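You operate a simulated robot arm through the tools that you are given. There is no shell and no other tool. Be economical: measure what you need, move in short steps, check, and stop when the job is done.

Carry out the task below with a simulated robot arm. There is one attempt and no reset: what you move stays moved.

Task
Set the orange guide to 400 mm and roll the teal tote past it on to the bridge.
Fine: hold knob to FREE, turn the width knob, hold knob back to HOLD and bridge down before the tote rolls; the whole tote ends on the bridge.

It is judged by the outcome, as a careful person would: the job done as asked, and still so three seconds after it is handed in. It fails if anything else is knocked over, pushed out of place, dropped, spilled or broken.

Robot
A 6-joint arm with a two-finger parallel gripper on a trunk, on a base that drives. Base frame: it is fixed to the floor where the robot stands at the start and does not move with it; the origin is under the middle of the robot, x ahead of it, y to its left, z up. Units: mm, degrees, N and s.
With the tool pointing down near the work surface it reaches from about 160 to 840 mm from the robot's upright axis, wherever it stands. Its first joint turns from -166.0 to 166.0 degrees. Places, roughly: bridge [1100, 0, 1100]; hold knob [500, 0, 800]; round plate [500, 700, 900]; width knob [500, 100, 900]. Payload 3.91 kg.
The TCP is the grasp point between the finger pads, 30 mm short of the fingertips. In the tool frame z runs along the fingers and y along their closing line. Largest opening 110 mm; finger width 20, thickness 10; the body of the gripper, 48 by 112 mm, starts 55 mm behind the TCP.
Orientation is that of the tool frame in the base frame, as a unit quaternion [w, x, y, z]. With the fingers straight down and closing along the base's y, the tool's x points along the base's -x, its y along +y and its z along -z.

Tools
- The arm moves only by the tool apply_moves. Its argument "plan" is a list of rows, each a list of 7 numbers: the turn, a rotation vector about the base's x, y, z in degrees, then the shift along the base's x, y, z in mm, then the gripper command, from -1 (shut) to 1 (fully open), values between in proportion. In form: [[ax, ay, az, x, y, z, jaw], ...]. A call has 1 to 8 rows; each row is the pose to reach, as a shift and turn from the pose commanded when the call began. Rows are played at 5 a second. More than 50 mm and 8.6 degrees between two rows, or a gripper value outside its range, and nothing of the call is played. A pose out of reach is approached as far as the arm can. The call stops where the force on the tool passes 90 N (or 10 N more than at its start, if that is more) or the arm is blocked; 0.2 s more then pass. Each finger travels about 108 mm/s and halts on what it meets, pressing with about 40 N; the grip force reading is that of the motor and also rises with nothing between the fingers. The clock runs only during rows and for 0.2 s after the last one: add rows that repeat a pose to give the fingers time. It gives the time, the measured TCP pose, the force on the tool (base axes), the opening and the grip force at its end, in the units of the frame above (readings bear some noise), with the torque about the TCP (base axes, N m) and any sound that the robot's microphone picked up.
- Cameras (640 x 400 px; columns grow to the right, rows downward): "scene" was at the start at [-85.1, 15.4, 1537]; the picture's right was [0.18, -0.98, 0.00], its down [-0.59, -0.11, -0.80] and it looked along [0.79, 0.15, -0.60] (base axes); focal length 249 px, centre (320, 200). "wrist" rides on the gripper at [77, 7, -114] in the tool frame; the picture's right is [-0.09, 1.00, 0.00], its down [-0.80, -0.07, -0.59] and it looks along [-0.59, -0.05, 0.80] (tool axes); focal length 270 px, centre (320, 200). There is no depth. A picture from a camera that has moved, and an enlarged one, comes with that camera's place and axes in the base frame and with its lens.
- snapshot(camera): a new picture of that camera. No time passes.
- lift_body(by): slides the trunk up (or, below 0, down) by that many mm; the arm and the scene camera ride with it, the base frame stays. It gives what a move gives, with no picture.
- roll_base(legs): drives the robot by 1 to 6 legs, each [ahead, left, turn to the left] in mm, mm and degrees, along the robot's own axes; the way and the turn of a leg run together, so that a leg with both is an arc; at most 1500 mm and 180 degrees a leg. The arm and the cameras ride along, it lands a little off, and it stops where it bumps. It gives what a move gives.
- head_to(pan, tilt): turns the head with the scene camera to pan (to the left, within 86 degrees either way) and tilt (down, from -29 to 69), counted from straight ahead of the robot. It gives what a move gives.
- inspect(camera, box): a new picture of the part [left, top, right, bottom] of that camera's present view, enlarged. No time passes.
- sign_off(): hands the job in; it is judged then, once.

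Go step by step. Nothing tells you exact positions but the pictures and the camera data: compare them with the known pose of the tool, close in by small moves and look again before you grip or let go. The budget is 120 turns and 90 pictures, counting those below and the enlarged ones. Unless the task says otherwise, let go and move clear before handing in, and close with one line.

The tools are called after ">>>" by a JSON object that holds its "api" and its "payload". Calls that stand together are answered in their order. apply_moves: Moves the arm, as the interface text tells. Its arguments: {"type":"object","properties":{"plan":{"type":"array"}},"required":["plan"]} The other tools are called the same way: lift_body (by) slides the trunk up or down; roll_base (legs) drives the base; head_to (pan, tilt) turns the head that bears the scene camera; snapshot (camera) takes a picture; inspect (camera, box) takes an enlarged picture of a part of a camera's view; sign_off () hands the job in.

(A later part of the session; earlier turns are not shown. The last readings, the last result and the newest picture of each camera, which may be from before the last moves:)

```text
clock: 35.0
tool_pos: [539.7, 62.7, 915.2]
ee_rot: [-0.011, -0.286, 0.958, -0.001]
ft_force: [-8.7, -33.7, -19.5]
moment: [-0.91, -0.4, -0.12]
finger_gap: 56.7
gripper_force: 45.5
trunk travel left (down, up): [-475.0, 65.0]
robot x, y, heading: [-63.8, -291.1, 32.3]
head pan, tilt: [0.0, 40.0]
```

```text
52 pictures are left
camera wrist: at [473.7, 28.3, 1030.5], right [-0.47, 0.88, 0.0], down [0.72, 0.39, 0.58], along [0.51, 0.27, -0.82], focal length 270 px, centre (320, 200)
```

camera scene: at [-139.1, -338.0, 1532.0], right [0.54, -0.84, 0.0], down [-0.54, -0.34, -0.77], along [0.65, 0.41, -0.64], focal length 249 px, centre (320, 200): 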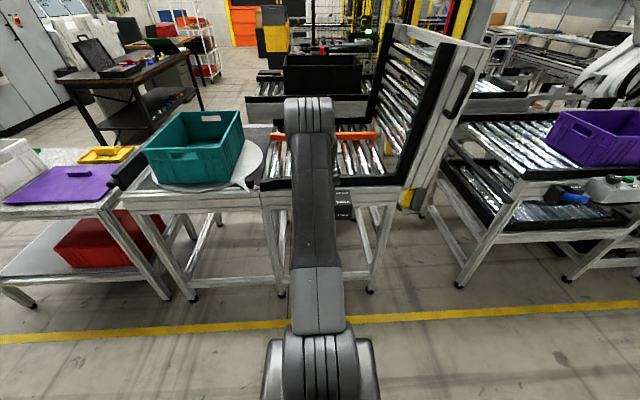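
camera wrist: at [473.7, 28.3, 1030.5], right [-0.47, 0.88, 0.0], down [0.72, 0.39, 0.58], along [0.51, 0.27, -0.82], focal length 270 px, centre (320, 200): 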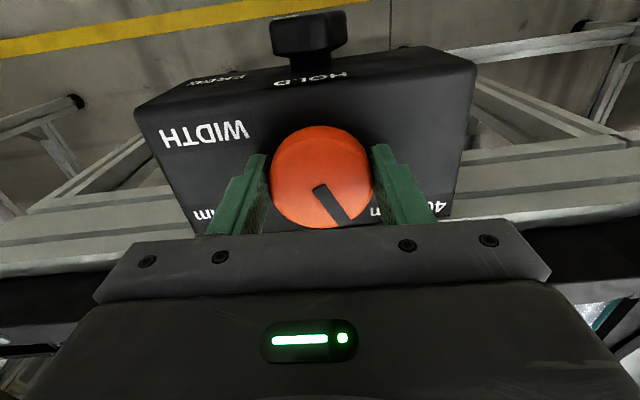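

Turned 88°, pointer heading for 400. Another 24°, easing the side load.

>>> {"api": "apply_moves", "payload": {"plan": [[0, 0, 8, 0, -2, -1, -0.4], [0, 0, 16, 0, -2, -1, -0.4], [0, 0, 24, 0, -2, -1, -0.4], [0, 0, 24, 0, -2, -1, -0.4]]}}

>>> {"api": "snapshot", "payload": {"camera": "wrist"}}

>>> {"api": "inspect", "payload": {"camera": "scene", "box": [240, 90, 420, 220]}}

```text
clock: 36.0
tool_pos: [543.5, 65.1, 915.8]
ee_rot: [-0.007, -0.479, 0.878, -0.003]
ft_force: [18.5, -21.8, -5.1]
moment: [-0.65, -1.34, -1.04]
finger_gap: 57.5
gripper_force: 45.0
trunk travel left (down, up): [-475.0, 65.0]
robot x, y, heading: [-62.9, -292.3, 32.2]
head pan, tilt: [0.0, 40.0]
```

```text
51 pictures are left
camera wrist: at [496.6, 6.1, 1030.6], right [-0.79, 0.61, 0.0], down [0.5, 0.64, 0.58], along [0.36, 0.46, -0.81], focal length 270 px, centre (320, 200)
```

wrist: 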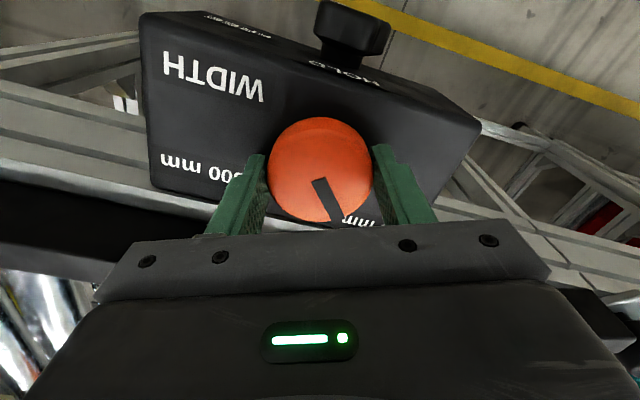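

```text
3.08 times, centred on (330, 155) of scene
camera zoom: at [-133.3, -337.9, 1532.5], right [0.54, -0.84, 0.0], down [-0.54, -0.34, -0.77], along [0.65, 0.41, -0.64], focal length 765 px, centre (289, 338)
```

zoom: 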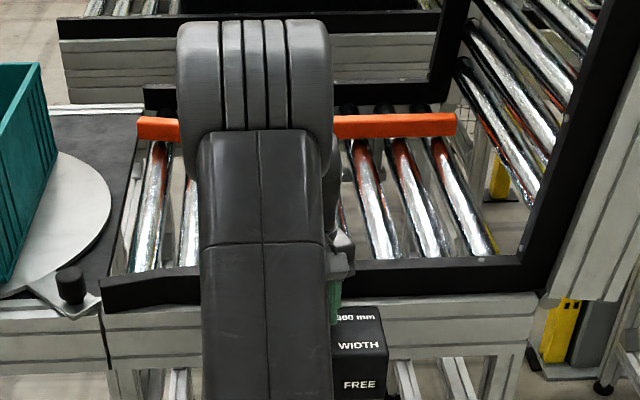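

The guide-to-rail width reads about 385 mm now (was ~303). I'll turn 8° more and watch torque.

>>> {"api": "apply_moves", "payload": {"plan": [[0, 0, 4, 0, 0, 0, -0.4], [0, 0, 8, 0, 0, 0, -0.4], [0, 0, 8, 0, 0, 0, -0.4]]}}

>>> {"api": "snapshot", "payload": {"camera": "wrist"}}

>>> {"api": "inspect", "payload": {"camera": "scene", "box": [240, 90, 420, 220]}}

```text
clock: 36.8
tool_pos: [542.7, 63.5, 916.4]
ee_rot: [-0.008, -0.539, 0.842, -0.004]
ft_force: [25.9, -20.4, 9.7]
moment: [-0.93, -1.04, -0.71]
finger_gap: 57.2
gripper_force: 45.3
trunk travel left (down, up): [-475.0, 65.0]
robot x, y, heading: [-65.2, -289.9, 32.4]
head pan, tilt: [0.0, 40.0]
```

```text
49 pictures are left
camera wrist: at [504.6, -1.2, 1030.6], right [-0.87, 0.5, 0.0], down [0.4, 0.71, 0.58], along [0.29, 0.5, -0.81], focal length 270 px, centre (320, 200)
```

wrist: 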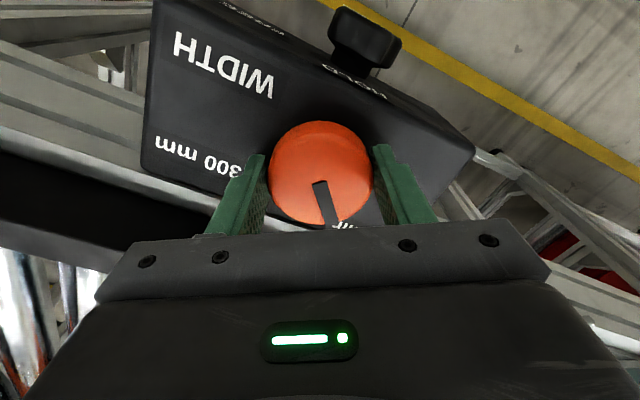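

```text
3.08 times, centred on (330, 155) of scene
camera zoom: at [-134.1, -338.8, 1532.5], right [0.54, -0.84, 0.0], down [-0.54, -0.34, -0.77], along [0.65, 0.41, -0.64], focal length 765 px, centre (289, 338)
```

zoom: 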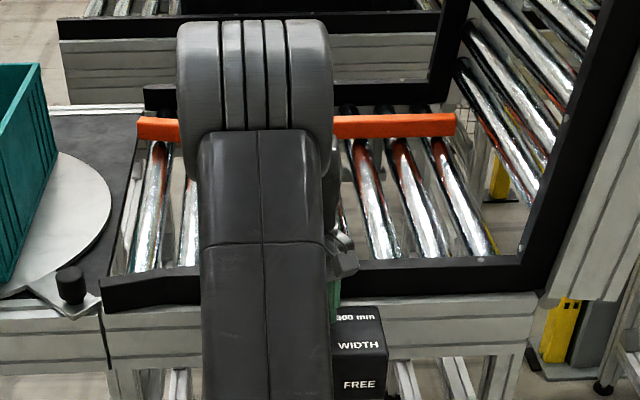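

The knob slipped in the fingers and the guide no longer moved: the stop at 400 is reached. I release, rise and look from above.

>>> {"api": "apply_moves", "payload": {"plan": [[0, 0, 0, 0, 0, 0, 0.0], [0, 0, 0, 0, 0, 0, 0.3], [0, 0, 0, 0, 0, 30, 0.4], [0, 0, 0, 0, 0, 75, 0.4], [0, 0, 0, 0, 0, 120, 0.4], [0, 0, 0, 0, 0, 165, 0.4], [0, 0, 0, 0, 0, 165, 0.4]]}}

>>> {"api": "snapshot", "payload": {"camera": "wrist"}}

```text
clock: 38.4
tool_pos: [540.1, 63.8, 1079.7]
ee_rot: [-0.01, -0.539, 0.842, -0.004]
ft_force: [-0.9, 0.4, 0.7]
moment: [-0.03, 0.01, 0.02]
finger_gap: 77.1
gripper_force: 0.1
trunk travel left (down, up): [-475.0, 65.0]
robot x, y, heading: [-65.6, -287.4, 32.7]
head pan, tilt: [0.0, 40.0]
```

```text
47 pictures are left
camera wrist: at [502.0, 0.6, 1195.1], right [-0.87, 0.5, 0.0], down [0.41, 0.71, 0.58], along [0.29, 0.5, -0.82], focal length 270 px, centre (320, 200)
```

wrist: 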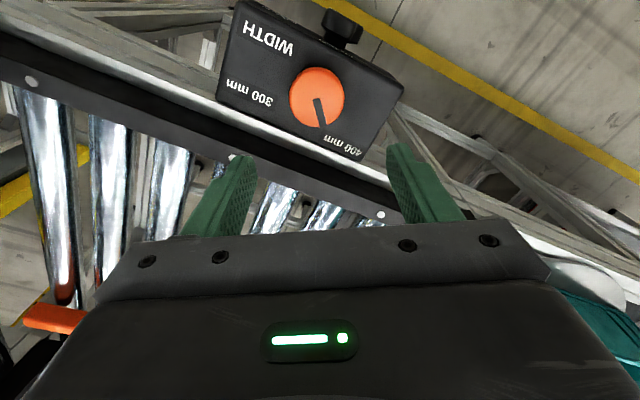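

I'll zoom to measure pointer direction relative to the 400 label.

>>> {"api": "inspect", "payload": {"camera": "wrist", "box": [215, 0, 405, 165]}}

>>> {"api": "inspect", "payload": {"camera": "scene", "box": [240, 90, 420, 220]}}

```text
2.42 times, centred on (310, 82) of wrist
camera zoom: at [502.0, 0.6, 1195.1], right [-0.87, 0.5, 0.0], down [0.41, 0.71, 0.58], along [0.29, 0.5, -0.82], focal length 655 px, centre (344, 485)
```

zoom: 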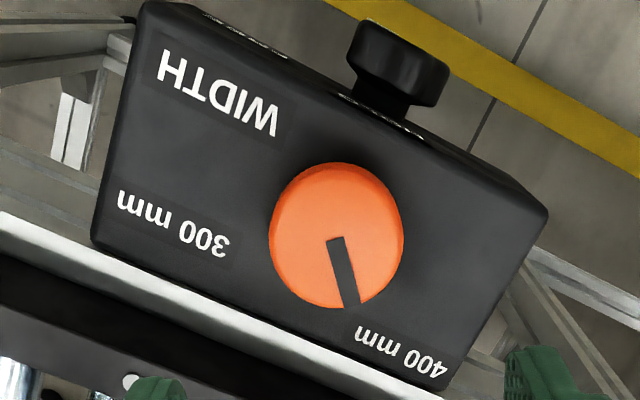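

```text
3.08 times, centred on (330, 155) of scene
camera zoom: at [-136.4, -335.6, 1532.3], right [0.54, -0.84, 0.0], down [-0.54, -0.34, -0.77], along [0.65, 0.41, -0.64], focal length 765 px, centre (289, 338)
```

zoom: 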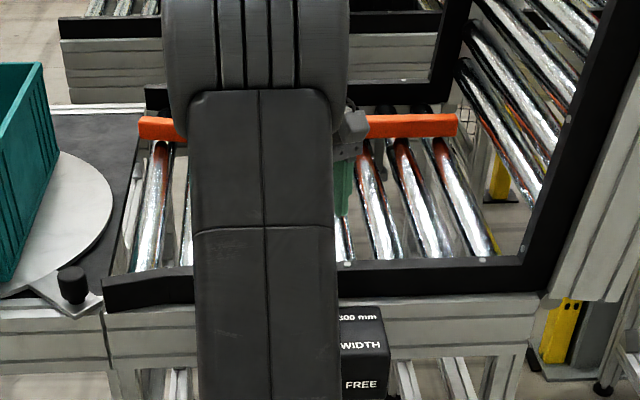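

The pointer sits at ~75°, while the 400 label centre is at ~87°, and the width measures ~385: the fingers slipped before 400. I go down and regrip.

>>> {"api": "apply_moves", "payload": {"plan": [[0, 0, 0, 0, 0, -45, 0.3], [0, 0, 0, 0, 0, -90, 0.3], [0, 0, 0, 0, 0, -135, 0.3], [0, 0, 0, 0, 0, -167, 0.3], [0, 0, 0, 0, 0, -167, -0.1], [0, 0, 0, 0, 0, -167, -0.5], [0, 0, 0, 0, 0, -167, -0.5], [0, 0, 0, 0, 0, -167, -0.5]]}}

>>> {"api": "snapshot", "payload": {"camera": "wrist"}}

```text
clock: 40.2
tool_pos: [542.4, 61.8, 913.2]
ee_rot: [-0.007, -0.537, 0.843, -0.004]
ft_force: [26.9, -6.7, 10.7]
moment: [-0.11, -1.92, -0.1]
finger_gap: 57.6
gripper_force: 44.7
trunk travel left (down, up): [-475.0, 65.0]
robot x, y, heading: [-66.6, -290.4, 32.2]
head pan, tilt: [0.0, 40.0]
```

```text
44 pictures are left
camera wrist: at [504.4, -1.5, 1029.0], right [-0.87, 0.5, 0.0], down [0.41, 0.71, 0.58], along [0.29, 0.5, -0.81], focal length 270 px, centre (320, 200)
```

wrist: 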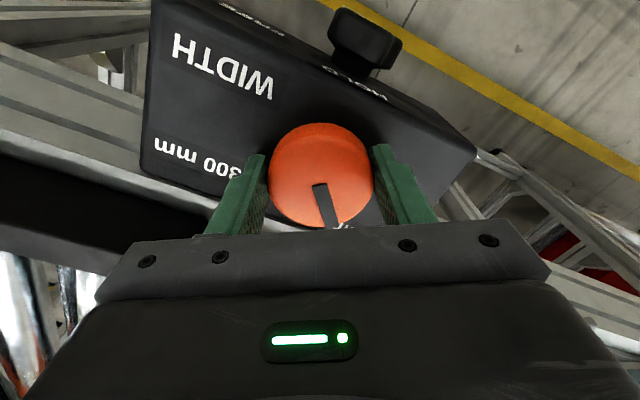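

Regripped. Turn another 16° and watch torque and pointer.

>>> {"api": "apply_moves", "payload": {"plan": [[0, 0, 4, 2, -1, 0, -0.5], [0, 0, 8, 2, -1, 0, -0.5], [0, 0, 12, 2, -1, 0, -0.5], [0, 0, 16, 2, -1, 0, -0.5]]}}

>>> {"api": "snapshot", "payload": {"camera": "wrist"}}

>>> {"api": "inspect", "payload": {"camera": "scene", "box": [240, 90, 420, 220]}}

```text
clock: 41.2
tool_pos: [542.8, 61.8, 911.0]
ee_rot: [-0.009, -0.651, 0.759, -0.004]
ft_force: [23.9, -18.4, 7.0]
moment: [-0.46, -0.78, -1.27]
finger_gap: 57.8
gripper_force: 45.4
trunk travel left (down, up): [-475.0, 65.0]
robot x, y, heading: [-65.2, -288.5, 32.2]
head pan, tilt: [0.0, 40.0]
```

```text
43 pictures are left
camera wrist: at [525.0, -9.8, 1026.7], right [-0.97, 0.24, 0.0], down [0.2, 0.79, 0.58], along [0.14, 0.56, -0.82], focal length 270 px, centre (320, 200)
```

wrist: 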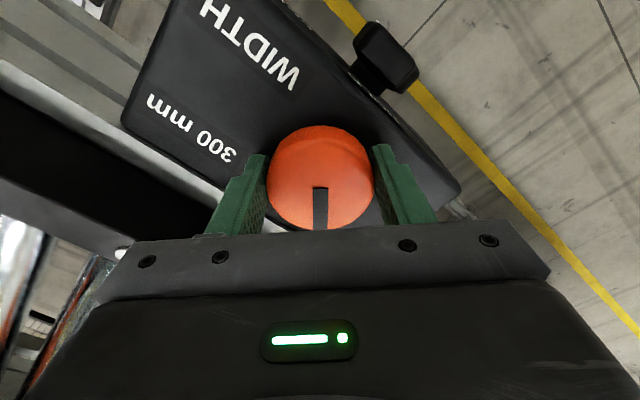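

```text
3.08 times, centred on (330, 155) of scene
camera zoom: at [-134.1, -338.4, 1532.3], right [0.54, -0.84, 0.0], down [-0.54, -0.34, -0.77], along [0.65, 0.41, -0.64], focal length 765 px, centre (289, 338)
```

zoom: 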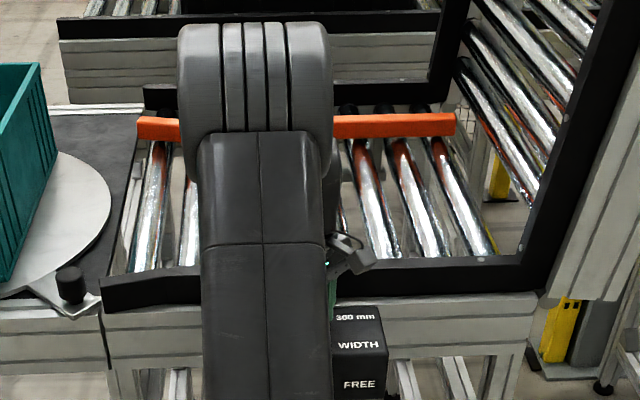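

The pointer slips at the same place again and the guide stays put, so this looks like the mechanical stop. I'll release, rise, and turn the camera forward to measure the width properly.

>>> {"api": "apply_moves", "payload": {"plan": [[0, 0, 0, 0, 0, 0, 0.0], [0, 0, 0, 0, 0, 0, 0.3], [0, 0, 0, 0, 0, 40, 0.4], [0, 0, -8, 0, 0, 85, 0.4], [0, 0, -16, 0, 0, 130, 0.4], [0, 0, -24, 0, 0, 175, 0.4], [0, 0, -32, 0, 0, 175, 0.4], [0, 0, -40, 0, 0, 175, 0.4]]}}

>>> {"api": "apply_moves", "payload": {"plan": [[0, 0, -8, 0, 0, 0, 0.4], [0, 0, -8, 0, 0, 0, 0.4]]}}

>>> {"api": "snapshot", "payload": {"camera": "wrist"}}

```text
clock: 43.0
tool_pos: [540.5, 63.3, 1086.8]
ee_rot: [-0.011, -0.35, 0.937, -0.002]
ft_force: [0.0, 0.2, -0.2]
moment: [0.03, 0.0, -0.02]
finger_gap: 77.2
gripper_force: 0.0
trunk travel left (down, up): [-475.0, 65.0]
robot x, y, heading: [-60.5, -287.7, 32.5]
head pan, tilt: [0.0, 40.0]
```

```text
clock: 43.6
tool_pos: [540.6, 63.6, 1086.9]
ee_rot: [-0.011, -0.285, 0.958, -0.001]
ft_force: [-0.7, 0.7, -0.2]
moment: [-0.01, -0.03, 0.01]
finger_gap: 77.2
gripper_force: 0.1
trunk travel left (down, up): [-475.0, 65.0]
robot x, y, heading: [-65.1, -290.3, 32.7]
head pan, tilt: [0.0, 40.0]
```

```text
41 pictures are left
camera wrist: at [474.4, 29.8, 1202.1], right [-0.47, 0.88, 0.0], down [0.72, 0.38, 0.58], along [0.51, 0.27, -0.82], focal length 270 px, centre (320, 200)
```

wrist: 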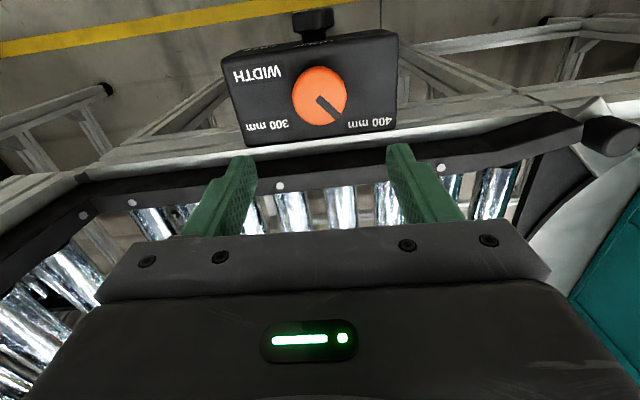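

The pointer is at ~76°, still ~10° short of the 400 label, and it's unclear whether that is the stop. I'll get a sideways view that shows rail and guide together.

>>> {"api": "apply_moves", "payload": {"plan": [[0, 0, -8.5, 12, 8, 15, 0.4], [0, 0, -17, 24, 17, 30, 0.4], [0, 0, -25.5, 36, 26, 45, 0.4], [0, 0, -34, 49, 34, 60, 0.4], [0, 0, -42.5, 61, 43, 75, 0.4], [0, 0, -51, 74, 52, 90, 0.4], [0, 0, -59.5, 86, 60, 105, 0.4], [0, 0, -68, 98, 69, 120, 0.4]]}}

>>> {"api": "apply_moves", "payload": {"plan": [[0, 0, -8.5, 0, 0, 0, 0.4], [0, 0, -17, 0, 0, 0, 0.4], [0, 0, -17, 0, 0, 0, 0.4]]}}

>>> {"api": "snapshot", "payload": {"camera": "wrist"}}

```text
clock: 45.4
tool_pos: [595.1, 107.2, 1196.6]
ee_rot: [-0.009, 0.3, 0.954, 0.005]
ft_force: [-0.2, -0.3, 0.9]
moment: [0.01, 0.0, -0.03]
finger_gap: 76.9
gripper_force: 0.0
out of reach, approached as far as the arm can: row 6, 7, 8
trunk travel left (down, up): [-475.0, 65.0]
robot x, y, heading: [-63.6, -290.1, 32.4]
head pan, tilt: [0.0, 40.0]
```

```text
clock: 46.2
tool_pos: [595.1, 107.7, 1197.8]
ee_rot: [-0.009, 0.438, 0.899, 0.006]
ft_force: [-0.7, -0.1, 0.1]
moment: [0.01, -0.01, 0.04]
finger_gap: 77.0
gripper_force: 0.0
trunk travel left (down, up): [-475.0, 65.0]
robot x, y, heading: [-65.4, -290.0, 32.2]
head pan, tilt: [0.0, 40.0]
```

```text
40 pictures are left
camera wrist: at [554.1, 171.7, 1313.0], right [0.84, 0.55, 0.0], down [0.44, -0.68, 0.58], along [0.32, -0.48, -0.82], focal length 270 px, centre (320, 200)
```

wrist: 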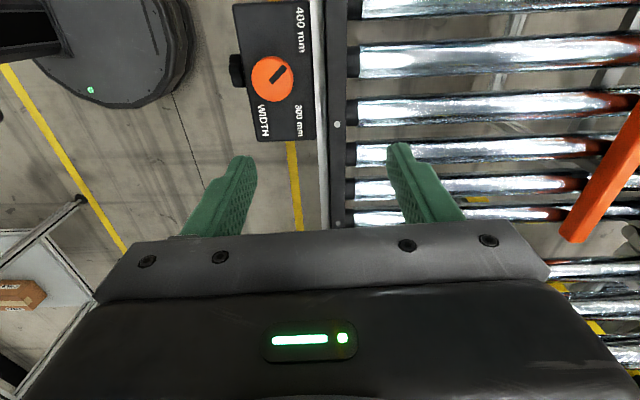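

Knob and guide are both visible. I'll zoom on the knob to read the pointer precisely, and on the guide.

>>> {"api": "inspect", "payload": {"camera": "wrist", "box": [220, 0, 360, 150]}}

>>> {"api": "inspect", "payload": {"camera": "scene", "box": [230, 80, 420, 200]}}

```text
2.67 times, centred on (290, 75) of wrist
camera zoom: at [554.1, 171.7, 1313.0], right [0.84, 0.55, 0.0], down [0.44, -0.68, 0.58], along [0.32, -0.48, -0.82], focal length 721 px, centre (400, 533)
```

zoom: 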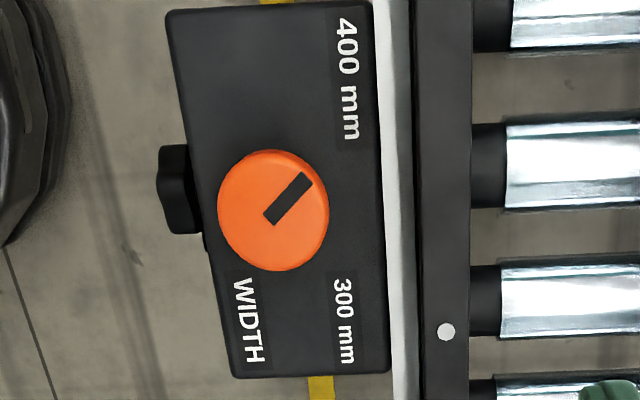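

```text
3.33 times, centred on (325, 140) of scene
camera zoom: at [-136.4, -335.6, 1532.4], right [0.54, -0.84, 0.0], down [-0.54, -0.34, -0.77], along [0.65, 0.41, -0.64], focal length 829 px, centre (303, 400)
```

zoom: 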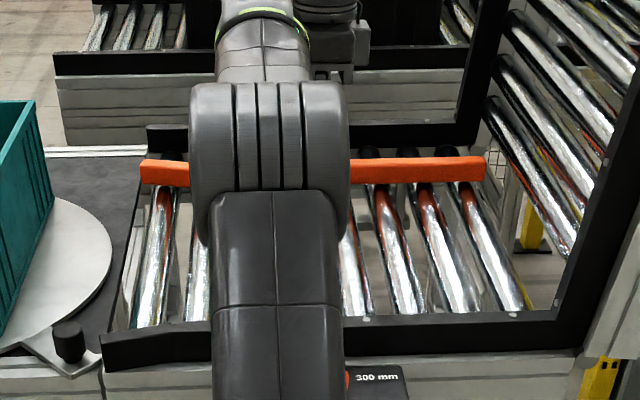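

Tried twice, the knob stops hard at this angle with breakaway torque jumping ten-fold, and the guide has moved ~100 mm: that is the 400 end stop. Next: back off and lower the trunk to return the hold knob to HOLD.

>>> {"api": "roll_base", "payload": {"legs": [[-230, -16, 0]]}}

>>> {"api": "lift_body", "payload": {"by": -120}}

>>> {"api": "apply_moves", "payload": {"plan": [[4.9, -6.9, 0, -6, -5, -20, 0.7], [9.8, -13.8, 0, -12, -10, -40, 0.7], [14.7, -20.7, 0, -18, -15, -60, 0.7], [19.6, -27.6, 0, -24, -20, -80, 0.7], [24.5, -34.4, 0, -30, -25, -100, 0.7], [29.4, -41.3, 0, -36, -30, -120, 0.7], [34.3, -48.2, 0, -42, -35, -140, 0.7], [39.2, -55.1, 0, -48, -40, -160, 0.7]]}}

```text
clock: 47.9
tool_pos: [413.4, -25.8, 1198.4]
ee_rot: [-0.009, 0.437, 0.9, 0.006]
ft_force: [-0.4, -0.5, -0.1]
moment: [0.05, -0.02, -0.01]
finger_gap: 76.8
gripper_force: 0.0
trunk travel left (down, up): [-475.0, 65.0]
robot x, y, heading: [-247.6, -425.8, 32.4]
head pan, tilt: [0.0, 40.0]
```

```text
clock: 49.4
tool_pos: [413.7, -25.5, 1078.1]
ee_rot: [-0.009, 0.436, 0.9, 0.006]
ft_force: [1.0, 0.2, 0.9]
moment: [0.02, 0.01, -0.03]
finger_gap: 76.9
gripper_force: 0.1
trunk travel left (down, up): [-355.0, 185.0]
robot x, y, heading: [-244.8, -421.0, 32.4]
head pan, tilt: [0.0, 40.0]
```

```text
clock: 51.2
tool_pos: [373.3, -88.8, 913.2]
ee_rot: [0.252, 0.397, 0.785, 0.404]
ft_force: [-0.1, -0.7, -0.2]
moment: [-0.01, -0.01, 0.02]
finger_gap: 93.6
gripper_force: 0.0
out of reach, approached as far as the arm can: row 8
trunk travel left (down, up): [-355.0, 185.0]
robot x, y, heading: [-243.8, -421.1, 33.0]
head pan, tilt: [0.0, 40.0]
```

Orientation still 34° from the wanted one. I complete the rotation and go to the earlier standoff (390,-44,824).

>>> {"api": "apply_moves", "payload": {"plan": [[4.5, -5, 0.8, 3, 9, -18, 0.7], [9, -10, 1.5, 6, 18, -36, 0.7], [13.6, -15, 2.3, 9, 27, -54, 0.7], [18.1, -20, 3, 13, 36, -72, 0.7], [22.7, -25, 3.8, 17, 45, -89, 0.7], [22.7, -25, 3.8, 17, 45, -89, 0.7]]}}

>>> {"api": "snapshot", "payload": {"camera": "wrist"}}

```text
clock: 52.6
tool_pos: [383.8, -20.5, 827.0]
ee_rot: [0.324, 0.262, 0.575, 0.704]
ft_force: [-0.2, 0.6, -0.5]
moment: [-0.01, -0.02, 0.01]
finger_gap: 93.6
gripper_force: 0.1
out of reach, approached as far as the arm can: row 1
trunk travel left (down, up): [-355.0, 185.0]
robot x, y, heading: [-249.8, -425.5, 32.3]
head pan, tilt: [0.0, 40.0]
```

```text
37 pictures are left
camera wrist: at [245.5, -35.5, 810.3], right [-0.1, -0.19, 0.98], down [0.09, -0.98, -0.18], along [0.99, 0.07, 0.11], focal length 270 px, centre (320, 200)
```

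wrist: 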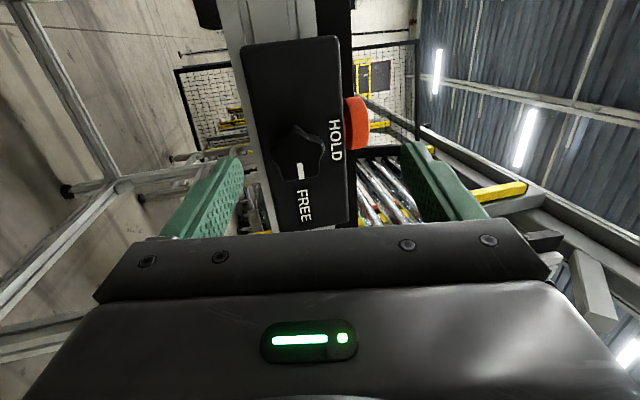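

The knob still points to FREE. I correct a 12° orientation overshoot and align to the knob axis.

>>> {"api": "apply_moves", "payload": {"plan": [[-3.5, 4.5, -2, 3, -12, -1, 0.7], [-7, 8.9, -4.1, 6, -24, -2, 0.7], [-7, 8.9, -4.1, 6, -24, -2, 0.7]]}}

>>> {"api": "snapshot", "payload": {"camera": "wrist"}}

```text
clock: 53.4
tool_pos: [388.4, -44.3, 825.9]
ee_rot: [0.32, 0.317, 0.631, 0.631]
ft_force: [0.6, -0.3, 0.6]
moment: [0.05, 0.01, 0.01]
finger_gap: 93.4
gripper_force: 0.0
trunk travel left (down, up): [-355.0, 185.0]
robot x, y, heading: [-250.3, -422.7, 32.6]
head pan, tilt: [0.0, 40.0]
```

```text
36 pictures are left
camera wrist: at [249.9, -51.0, 832.3], right [0.05, -0.07, 1.0], down [0.0, -1.0, -0.07], along [1.0, 0.0, -0.05], focal length 270 px, centre (320, 200)
```

wrist: 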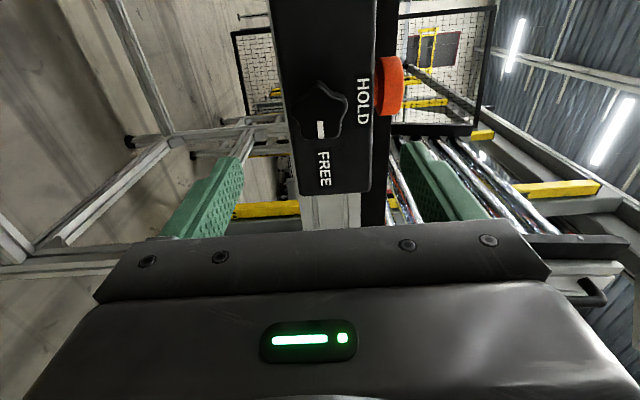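

Same view as right after release. Advance to the former grip pose and close.

>>> {"api": "apply_moves", "payload": {"plan": [[0, 0, 0, 30, 21, 0, 0.7], [0, 0, 0, 60, 42, 0, 0.7], [0, 0, 0, 91, 64, 0, 0.7], [0, 0, 0, 91, 64, 0, 0.3], [0, 0, 0, 91, 64, 0, -0.1], [0, 0, 0, 91, 64, 0, -0.5], [0, 0, 0, 91, 64, 0, -0.5]]}}

>>> {"api": "snapshot", "payload": {"camera": "wrist"}}

```text
clock: 55.0
tool_pos: [480.1, 19.2, 825.1]
ee_rot: [0.318, 0.316, 0.632, 0.632]
ft_force: [3.3, 1.9, 0.6]
moment: [-0.46, 0.6, -0.08]
finger_gap: 48.7
gripper_force: 45.3
trunk travel left (down, up): [-355.0, 185.0]
robot x, y, heading: [-245.7, -423.9, 32.3]
head pan, tilt: [0.0, 40.0]
```

```text
35 pictures are left
camera wrist: at [342.2, 14.2, 831.8], right [0.05, -0.07, 1.0], down [0.0, -1.0, -0.07], along [1.0, 0.01, -0.05], focal length 270 px, centre (320, 200)
```

wrist: 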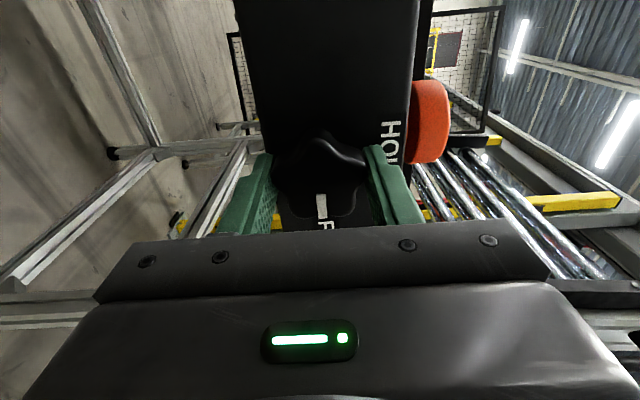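

Clean grip (48.7 mm, low side load). Rotate back counter-clockwise 90° in two calls.

>>> {"api": "apply_moves", "payload": {"plan": [[-6.5, -4.64, 0, 0, 0, 0, -0.5], [-13, -9.28, 0, 0, 0, 0, -0.5], [-19.5, -13.9, 0, 0, 0, 0, -0.5], [-26, -18.6, 0, 0, 0, 0, -0.5], [-32.5, -23.2, 0, 0, 0, 0, -0.5], [-39, -27.8, 0, 0, 0, 0, -0.5]]}}

>>> {"api": "apply_moves", "payload": {"plan": [[-6.5, -4.64, 0, 0, 0, 0, -0.5], [-13, -9.28, 0, 0, 0, 0, -0.5], [-19.5, -13.9, 0, 0, 0, 0, -0.5], [-26, -18.6, 0, 0, 0, 0, -0.5], [-32.5, -23.2, 0, 0, 0, 0, -0.5], [-34.2, -24.4, 0, 0, 0, 0, -0.5]]}}

>>> {"api": "snapshot", "payload": {"camera": "wrist"}}

```text
clock: 56.4
tool_pos: [481.5, 19.5, 826.4]
ee_rot: [0.545, 0.034, 0.711, 0.442]
ft_force: [13.6, 7.4, -0.8]
moment: [0.37, -0.6, -0.88]
finger_gap: 48.5
gripper_force: 45.8
trunk travel left (down, up): [-355.0, 185.0]
robot x, y, heading: [-247.1, -427.6, 32.5]
head pan, tilt: [0.0, 40.0]
```

```text
clock: 57.8
tool_pos: [479.9, 19.2, 826.1]
ee_rot: [0.667, -0.22, 0.68, 0.213]
ft_force: [13.2, 5.6, 4.8]
moment: [-0.45, 0.63, -0.3]
finger_gap: 48.6
gripper_force: 45.1
trunk travel left (down, up): [-355.0, 185.0]
robot x, y, heading: [-245.8, -424.1, 32.5]
head pan, tilt: [0.0, 40.0]
```

```text
34 pictures are left
camera wrist: at [381.7, -41.4, 751.0], right [-0.58, 0.81, 0.08], down [-0.43, -0.39, 0.81], along [0.69, 0.43, 0.58], focal length 270 px, centre (320, 200)
```

wrist: 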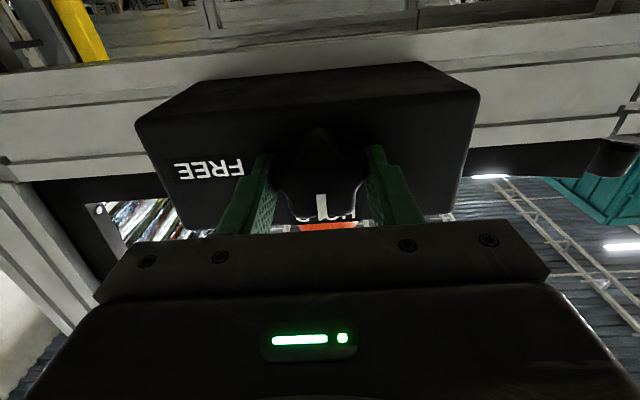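

The pointer is back up toward HOLD. Release, back off, and check.

>>> {"api": "apply_moves", "payload": {"plan": [[0, 0, 0, 0, 0, 0, 0.2], [0, 0, 0, 0, 0, 0, 0.7], [0, 0, 0, -24, -17, 0, 0.7], [0, 0, 0, -56, -40, 0, 0.7], [0, 0, 0, -90, -64, 0, 0.7], [0, 0, 0, -90, -64, 0, 0.7]]}}

>>> {"api": "inspect", "payload": {"camera": "wrist", "box": [200, 20, 440, 170]}}

>>> {"api": "snapshot", "payload": {"camera": "scene"}}

```text
clock: 59.2
tool_pos: [388.6, -43.2, 826.1]
ee_rot: [0.667, -0.219, 0.679, 0.214]
ft_force: [-0.5, 0.2, 0.2]
moment: [-0.03, 0.03, 0.0]
finger_gap: 93.3
gripper_force: 0.1
trunk travel left (down, up): [-355.0, 185.0]
robot x, y, heading: [-245.3, -422.1, 32.5]
head pan, tilt: [0.0, 40.0]
```

```text
2.67 times, centred on (320, 95) of wrist
camera zoom: at [289.2, -104.0, 751.2], right [-0.58, 0.81, 0.09], down [-0.43, -0.39, 0.81], along [0.69, 0.43, 0.58], focal length 721 px, centre (320, 480)
```

zoom: 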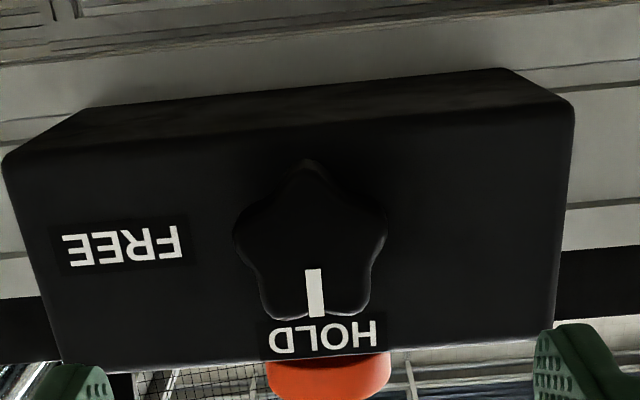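

```text
32 pictures are left
camera scene: at [-318.1, -470.2, 1412.3], right [0.54, -0.84, 0.0], down [-0.54, -0.34, -0.77], along [0.65, 0.41, -0.64], focal length 249 px, centre (320, 200)
```

scene: 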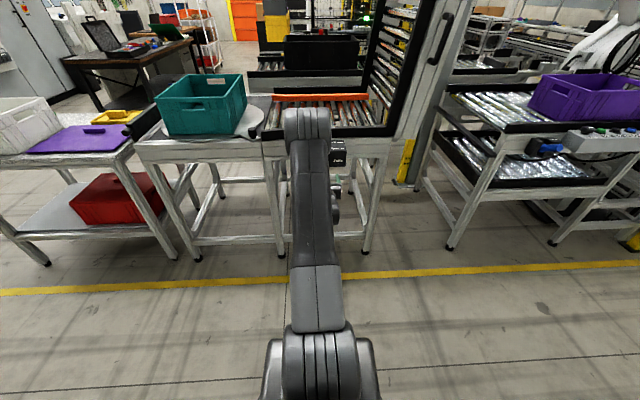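

HOLD is set and the guide stays out. Now the bridge: its handle is near (782,-273,1291) on the side facing the robot; it swings down to the right. I raise trunk and arm, then reposition.

>>> {"api": "lift_body", "payload": {"by": 120}}

>>> {"api": "apply_moves", "payload": {"plan": [[0, 0, 0, -15, -11, 31, 0.7], [0, 0, 0, -30, -22, 62, 0.7], [0, 0, 0, -46, -33, 93, 0.7], [0, 0, 0, -61, -44, 125, 0.7], [0, 0, 0, -76, -54, 156, 0.7], [0, 0, 0, -92, -65, 187, 0.7], [0, 0, 0, -107, -76, 218, 0.7], [0, 0, 0, -122, -87, 250, 0.7]]}}

>>> {"api": "roll_base", "payload": {"legs": [[0, -628, 0], [150, 0, 2.9]]}}

>>> {"api": "snapshot", "payload": {"camera": "wrist"}}

>>> {"api": "snapshot", "payload": {"camera": "scene"}}

```text
clock: 60.7
tool_pos: [387.4, -42.1, 945.5]
ee_rot: [0.666, -0.219, 0.68, 0.213]
ft_force: [0.9, -0.1, 1.0]
moment: [0.01, 0.02, -0.02]
finger_gap: 93.4
gripper_force: 0.1
trunk travel left (down, up): [-475.0, 65.0]
robot x, y, heading: [-247.6, -427.0, 32.2]
head pan, tilt: [0.0, 40.0]
```

```text
clock: 62.5
tool_pos: [265.2, -132.5, 1197.3]
ee_rot: [0.666, -0.219, 0.68, 0.214]
ft_force: [-0.1, -0.5, 0.1]
moment: [0.03, 0.0, 0.02]
finger_gap: 93.2
gripper_force: 0.0
trunk travel left (down, up): [-475.0, 65.0]
robot x, y, heading: [-245.9, -422.4, 32.5]
head pan, tilt: [0.0, 40.0]
```

```text
clock: 67.0
tool_pos: [714.8, -552.3, 1196.2]
ee_rot: [0.661, -0.236, 0.674, 0.23]
ft_force: [-0.8, 0.5, 0.4]
moment: [-0.03, 0.01, 0.0]
finger_gap: 93.4
gripper_force: 0.1
trunk travel left (down, up): [-475.0, 65.0]
robot x, y, heading: [217.8, -871.5, 35.5]
head pan, tilt: [0.0, 40.0]
```

```text
31 pictures are left
camera wrist: at [619.6, -618.5, 1121.3], right [-0.62, 0.78, 0.09], down [-0.41, -0.41, 0.81], along [0.67, 0.47, 0.57], focal length 270 px, centre (320, 200)
```

wrist: 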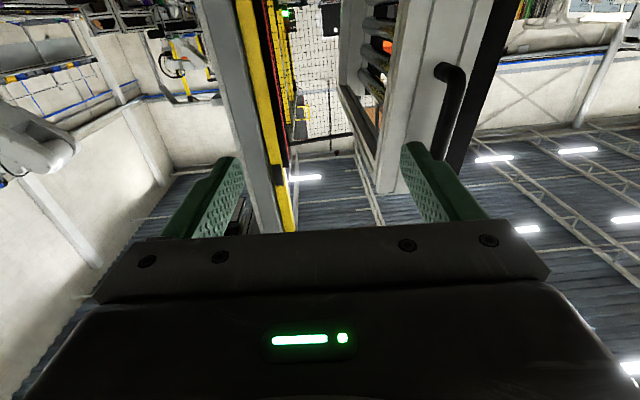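

```text
30 pictures are left
camera scene: at [148.8, -920.3, 1532.4], right [0.58, -0.82, 0.0], down [-0.52, -0.37, -0.77], along [0.62, 0.44, -0.64], focal length 249 px, centre (320, 200)
```

scene: 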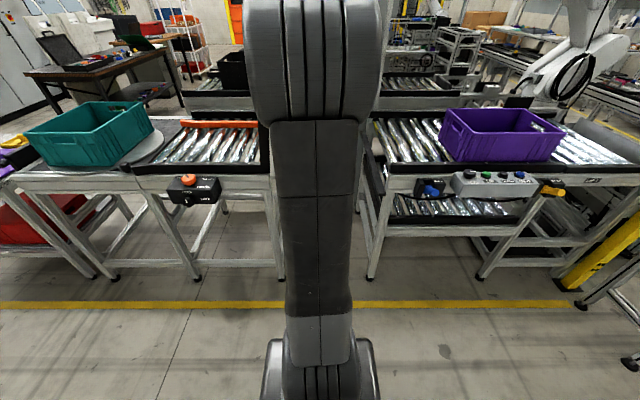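

The bridge handle is seen just left of the fingers, bar roughly from z 1200 to 1380. I move in front of it, about 130 mm short.

>>> {"api": "apply_moves", "payload": {"plan": [[0, 0, -0.6, -8, 40, 18, 0.7], [0, 0, -1.2, -15, 80, 36, 0.7], [0, 0, -1.8, -22, 120, 54, 0.7], [0, 0, -2.4, -30, 160, 72, 0.7], [0, 0, -3, -37, 200, 90, 0.7], [0, 0, -3, -37, 200, 90, 0.7]]}}

>>> {"api": "snapshot", "payload": {"camera": "wrist"}}

```text
clock: 68.4
tool_pos: [676.7, -349.5, 1289.6]
ee_rot: [0.666, -0.22, 0.68, 0.214]
ft_force: [0.3, -0.1, -0.4]
moment: [-0.01, -0.04, 0.03]
finger_gap: 93.5
gripper_force: 0.1
trunk travel left (down, up): [-475.0, 65.0]
robot x, y, heading: [216.3, -871.3, 35.5]
head pan, tilt: [0.0, 40.0]
```

```text
29 pictures are left
camera wrist: at [577.3, -411.0, 1215.0], right [-0.58, 0.81, 0.09], down [-0.43, -0.39, 0.81], along [0.69, 0.43, 0.58], focal length 270 px, centre (320, 200)
```

wrist: 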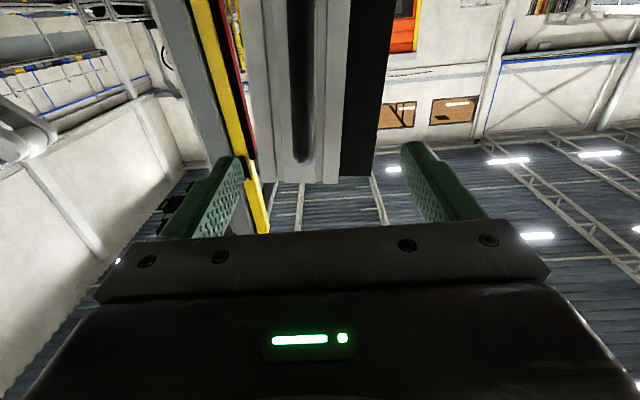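

The bar is ~18 mm right of my axis, its top end near z 1334. I shift right, down 28, and forward 70.

>>> {"api": "apply_moves", "payload": {"plan": [[0, 0, 0, 24, 0, -14, 0.7], [0, 0, 0, 46, 13, -28, 0.7], [0, 0, 0, 67, 27, -28, 0.7], [0, 0, 0, 67, 27, -28, 0.7]]}}

>>> {"api": "snapshot", "payload": {"camera": "wrist"}}

>>> {"api": "snapshot", "payload": {"camera": "scene"}}

```text
clock: 69.4
tool_pos: [743.3, -325.7, 1257.6]
ee_rot: [0.666, -0.219, 0.68, 0.213]
ft_force: [-0.9, 0.6, 0.6]
moment: [0.0, 0.02, 0.02]
finger_gap: 93.4
gripper_force: 0.0
trunk travel left (down, up): [-475.0, 65.0]
robot x, y, heading: [217.7, -869.8, 35.2]
head pan, tilt: [0.0, 40.0]
```

```text
28 pictures are left
camera wrist: at [644.9, -385.8, 1182.9], right [-0.58, 0.81, 0.09], down [-0.43, -0.39, 0.81], along [0.69, 0.43, 0.58], focal length 270 px, centre (320, 200)
```

wrist: 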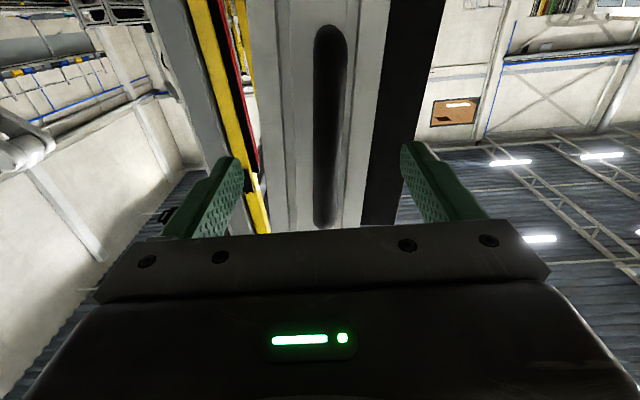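

```text
27 pictures are left
camera scene: at [148.0, -920.9, 1532.4], right [0.58, -0.82, 0.0], down [-0.52, -0.37, -0.77], along [0.62, 0.44, -0.64], focal length 249 px, centre (320, 200)
```

scene: 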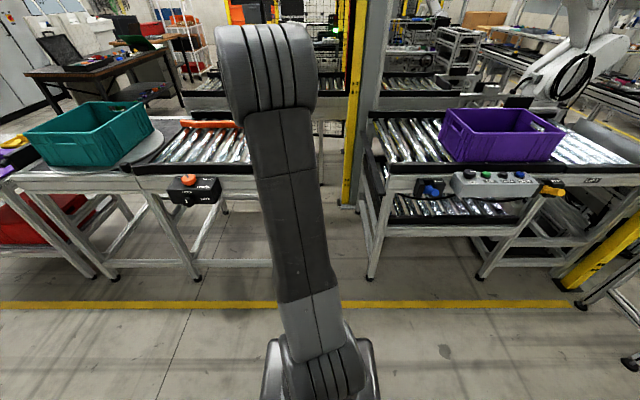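

Bar triangulated: n-distance 65–75 mm ahead, z 1194–1335, 6 mm left. I advance so the bar sits between the pads, then close.

>>> {"api": "apply_moves", "payload": {"plan": [[0, 0, 0, 15, 18, 4, 0.7], [0, 0, 0, 34, 31, 7, 0.7], [0, 0, 0, 52, 44, 7, 0.7], [0, 0, 0, 52, 44, 7, 0.7]]}}

>>> {"api": "snapshot", "payload": {"camera": "wrist"}}

```text
clock: 70.4
tool_pos: [795.9, -280.4, 1265.1]
ee_rot: [0.666, -0.218, 0.681, 0.212]
ft_force: [-0.7, -0.1, -0.6]
moment: [-0.01, 0.01, 0.0]
finger_gap: 93.7
gripper_force: 0.1
trunk travel left (down, up): [-475.0, 65.0]
robot x, y, heading: [219.2, -873.9, 35.2]
head pan, tilt: [0.0, 40.0]
```

```text
26 pictures are left
camera wrist: at [696.7, -341.0, 1190.1], right [-0.58, 0.81, 0.09], down [-0.43, -0.39, 0.81], along [0.69, 0.43, 0.58], focal length 270 px, centre (320, 200)
```

wrist: 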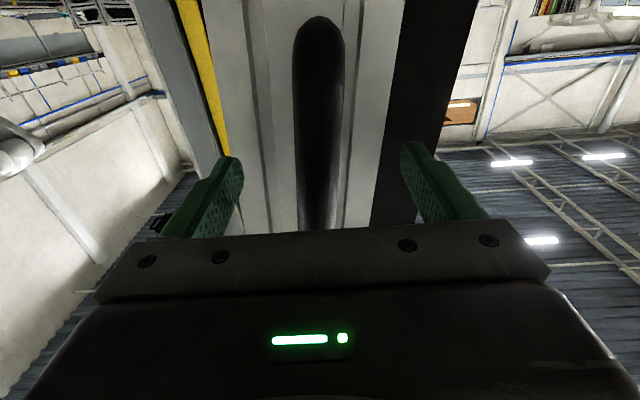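

The bar is centred between the fingers. Close on it.

>>> {"api": "apply_moves", "payload": {"plan": [[0, 0, 0, 0, 0, 0, 0.3], [0, 0, 0, 0, 0, 0, -0.1], [0, 0, 0, 0, 0, 0, -0.5], [0, 0, 0, 0, 0, 0, -0.9], [0, 0, 0, 0, 0, 0, -0.9], [0, 0, 0, 0, 0, 0, -0.9]]}}

>>> {"api": "snapshot", "payload": {"camera": "wrist"}}

```text
clock: 71.8
tool_pos: [796.0, -281.2, 1264.4]
ee_rot: [0.666, -0.218, 0.681, 0.214]
ft_force: [1.9, -4.5, -0.7]
moment: [1.08, 0.46, -0.14]
finger_gap: 23.7
gripper_force: 44.9
trunk travel left (down, up): [-475.0, 65.0]
robot x, y, heading: [220.3, -868.0, 35.5]
head pan, tilt: [0.0, 40.0]
```

```text
25 pictures are left
camera wrist: at [697.4, -342.0, 1190.0], right [-0.58, 0.81, 0.09], down [-0.43, -0.39, 0.81], along [0.69, 0.43, 0.58], focal length 270 px, centre (320, 200)
```

wrist: 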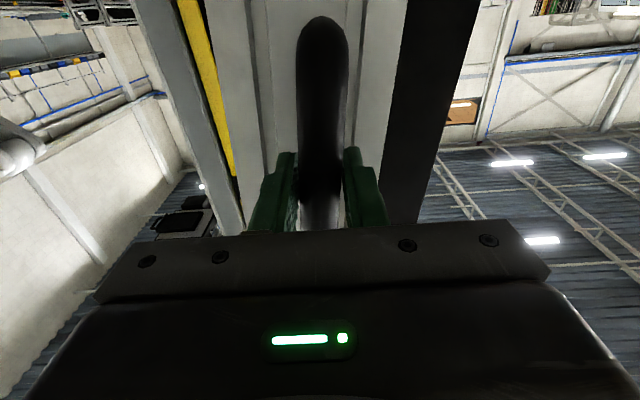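

The bar is held (23.7 mm). I start the downward swing gently: first 15° along the estimated arc.

>>> {"api": "apply_moves", "payload": {"plan": [[3.06, 2.17, 0, 13.3, -18.7, -6.3, -0.9], [6.1, 4.34, 0, 26.4, -37.2, -14.1, -0.9], [9.17, 6.5, 0, 39.1, -55.1, -23.4, -0.9], [12.2, 8.7, 0, 51.5, -72.5, -34.1, -0.9]]}}

>>> {"api": "snapshot", "payload": {"camera": "wrist"}}

```text
clock: 72.8
tool_pos: [850.4, -358.8, 1233.9]
ee_rot: [0.635, -0.127, 0.7, 0.3]
ft_force: [21.6, 5.2, 21.8]
moment: [0.71, 0.54, -0.13]
finger_gap: 23.5
gripper_force: 45.0
trunk travel left (down, up): [-475.0, 65.0]
robot x, y, heading: [216.1, -867.5, 35.2]
head pan, tilt: [0.0, 40.0]
```

```text
24 pictures are left
camera wrist: at [741.6, -403.1, 1161.9], right [-0.54, 0.77, 0.34], down [-0.31, -0.56, 0.76], along [0.78, 0.31, 0.55], focal length 270 px, centre (320, 200)
```

wrist: 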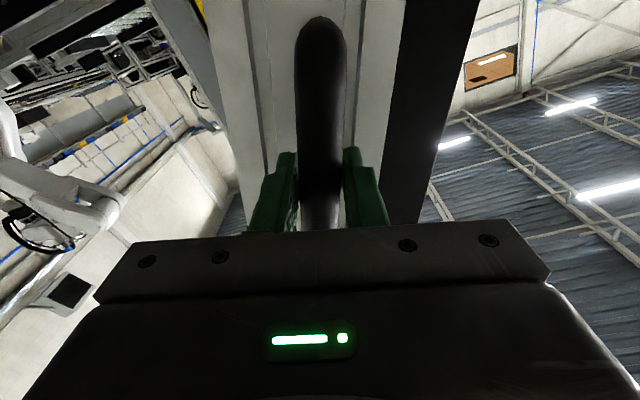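

It follows smoothly with small loads. Continue to 45°.

>>> {"api": "apply_moves", "payload": {"plan": [[3.06, 2.17, 0, 11.9, -16.8, -12.1, -0.9], [6.1, 4.34, 0, 23.4, -32.9, -25.4, -0.9], [9.17, 6.5, 0, 34.3, -48.2, -40.1, -0.9], [12.2, 8.7, 0, 44.6, -62.8, -56, -0.9], [15.3, 10.9, 0, 54.4, -76.5, -72.9, -0.9], [18.3, 13.0, 0, 63.5, -89.3, -91, -0.9], [21.4, 15.2, 0, 71.7, -101, -110, -0.9], [24.45, 17.4, 0, 79.4, -111.7, -130, -0.9]]}}

>>> {"api": "snapshot", "payload": {"camera": "wrist"}}

```text
clock: 74.6
tool_pos: [927.8, -472.0, 1102.1]
ee_rot: [0.532, 0.056, 0.71, 0.457]
ft_force: [14.0, -21.7, 17.9]
moment: [0.74, 0.6, -0.01]
finger_gap: 22.5
gripper_force: 45.1
trunk travel left (down, up): [-475.0, 65.0]
robot x, y, heading: [218.1, -870.2, 35.1]
head pan, tilt: [0.0, 40.0]
```

```text
23 pictures are left
camera wrist: at [800.3, -491.3, 1052.8], right [-0.37, 0.52, 0.77], down [-0.11, -0.85, 0.52], along [0.92, 0.11, 0.37], focal length 270 px, centre (320, 200)
```

wrist: 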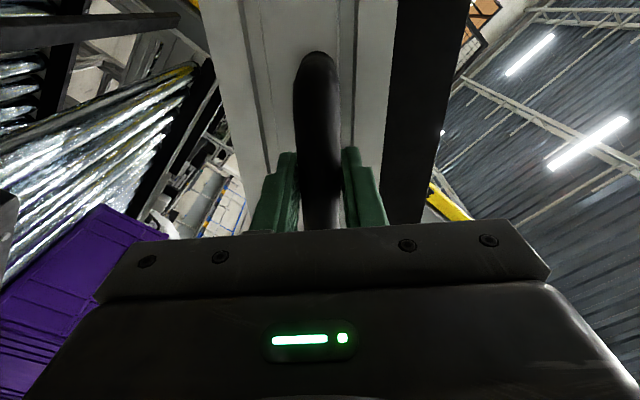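

At 45° with slight sliding along the bar. Continue with a refined pivot to ~75°.

>>> {"api": "apply_moves", "payload": {"plan": [[3.07, 2.18, 0, 7.6, -10.7, -20.2, -0.9], [6.15, 4.37, 0, 14.2, -20, -41, -0.9], [9.2, 6.55, 0, 20.2, -28.4, -63, -0.9], [12.3, 8.75, 0, 25.4, -35.7, -85.6, -0.9], [15.4, 10.9, 0, 29.6, -41.6, -108.8, -0.9], [18.5, 13.1, 0, 32.9, -46.4, -132.4, -0.9], [21.5, 15.3, 0, 35.4, -49.8, -155.7, -0.9], [24.6, 17.5, 0, 36.9, -51.9, -179.9, -0.9]]}}

>>> {"api": "snapshot", "payload": {"camera": "wrist"}}

>>> {"api": "snapshot", "payload": {"camera": "scene"}}

```text
clock: 76.4
tool_pos: [965.0, -522.8, 918.6]
ee_rot: [0.395, 0.236, 0.669, 0.583]
ft_force: [9.7, -8.7, -0.1]
moment: [0.46, 0.58, -0.11]
finger_gap: 22.2
gripper_force: 45.1
trunk travel left (down, up): [-475.0, 65.0]
robot x, y, heading: [215.3, -871.2, 35.4]
head pan, tilt: [0.0, 40.0]
```

```text
22 pictures are left
camera wrist: at [828.2, -528.7, 906.4], right [-0.09, 0.14, 0.99], down [-0.01, -0.99, 0.14], along [1.0, 0.01, 0.09], focal length 270 px, centre (320, 200)
```

wrist: 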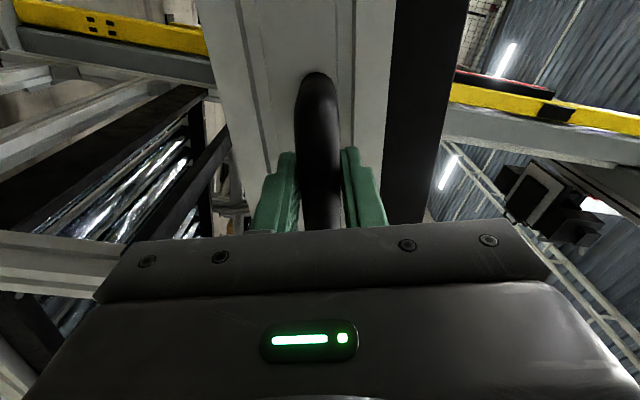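

```text
21 pictures are left
camera scene: at [149.8, -922.0, 1532.2], right [0.58, -0.82, 0.0], down [-0.53, -0.37, -0.77], along [0.62, 0.44, -0.64], focal length 249 px, centre (320, 200)
```

scene: 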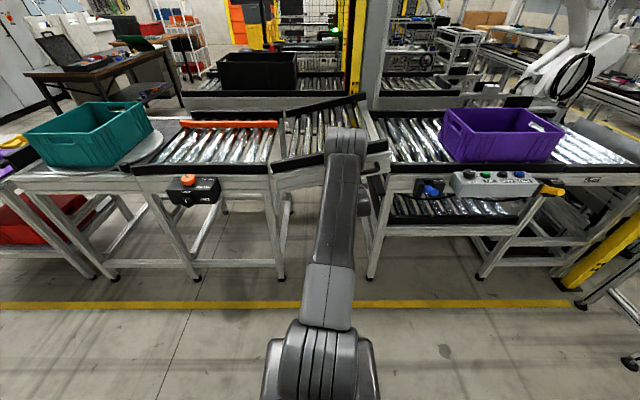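

About 15° remain. I lower the rest of the way.

>>> {"api": "apply_moves", "payload": {"plan": [[3.07, 2.18, 0, 1.5, -2, -24, -0.9], [6.15, 4.37, 0, 2, -3, -48, -0.9], [9.2, 6.55, 0, 1, -1.5, -72, -0.9], [12.3, 8.75, 0, -1, 2, -96, -0.9], [12.3, 8.75, 0, -1, 2, -96, -0.9]]}}

>>> {"api": "snapshot", "payload": {"camera": "scene"}}

```text
clock: 77.6
tool_pos: [966.4, -522.5, 834.0]
ee_rot: [0.319, 0.318, 0.625, 0.637]
ft_force: [14.8, -27.6, 35.7]
moment: [-0.32, -0.5, -0.21]
finger_gap: 21.4
gripper_force: 45.2
trunk travel left (down, up): [-475.0, 65.0]
robot x, y, heading: [215.6, -871.4, 35.4]
head pan, tilt: [0.0, 40.0]
```

```text
20 pictures are left
camera scene: at [145.3, -926.4, 1532.6], right [0.58, -0.82, 0.0], down [-0.52, -0.37, -0.77], along [0.63, 0.45, -0.64], focal length 249 px, centre (320, 200)
```

scene: 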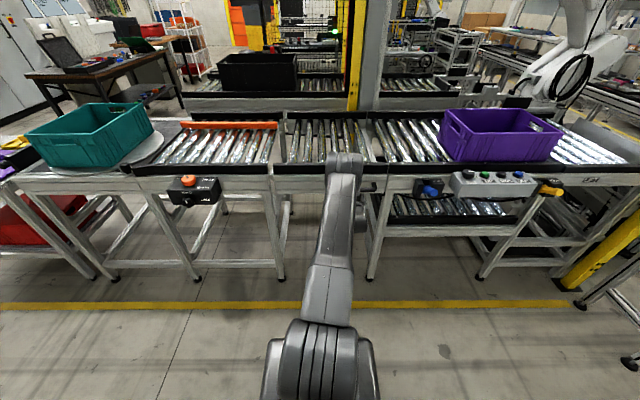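

The bridge lies level and rests on its stop. Release and back off straight out.

>>> {"api": "apply_moves", "payload": {"plan": [[0, 0, 0, 0, 0, 4, -0.2], [0, 0, 0, 0, 0, 4, 0.4], [0, 0, 0, 0, 0, 4, 0.6], [0, 0, 0, -24, -17, 4, 0.6], [0, 0, 0, -57, -40, 4, 0.6], [0, 0, 0, -90, -64, 4, 0.6], [0, 0, 0, -122, -87, 4, 0.6]]}}

>>> {"api": "inspect", "payload": {"camera": "scene", "box": [110, 90, 430, 230]}}

```text
clock: 79.2
tool_pos: [841.2, -602.5, 832.4]
ee_rot: [0.318, 0.317, 0.63, 0.634]
ft_force: [0.9, -0.1, -1.3]
moment: [-0.03, -0.01, -0.01]
finger_gap: 88.1
gripper_force: 0.0
trunk travel left (down, up): [-475.0, 65.0]
robot x, y, heading: [218.8, -872.2, 35.3]
head pan, tilt: [0.0, 40.0]
```

```text
2.00 times, centred on (270, 160) of scene
camera zoom: at [148.0, -920.9, 1532.4], right [0.58, -0.82, 0.0], down [-0.52, -0.37, -0.77], along [0.62, 0.44, -0.64], focal length 497 px, centre (420, 280)
```

zoom: 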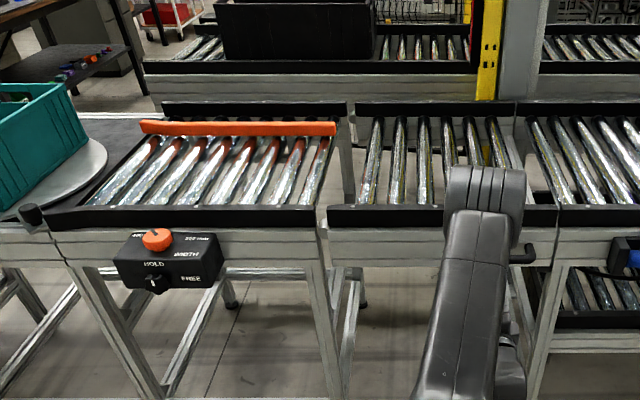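

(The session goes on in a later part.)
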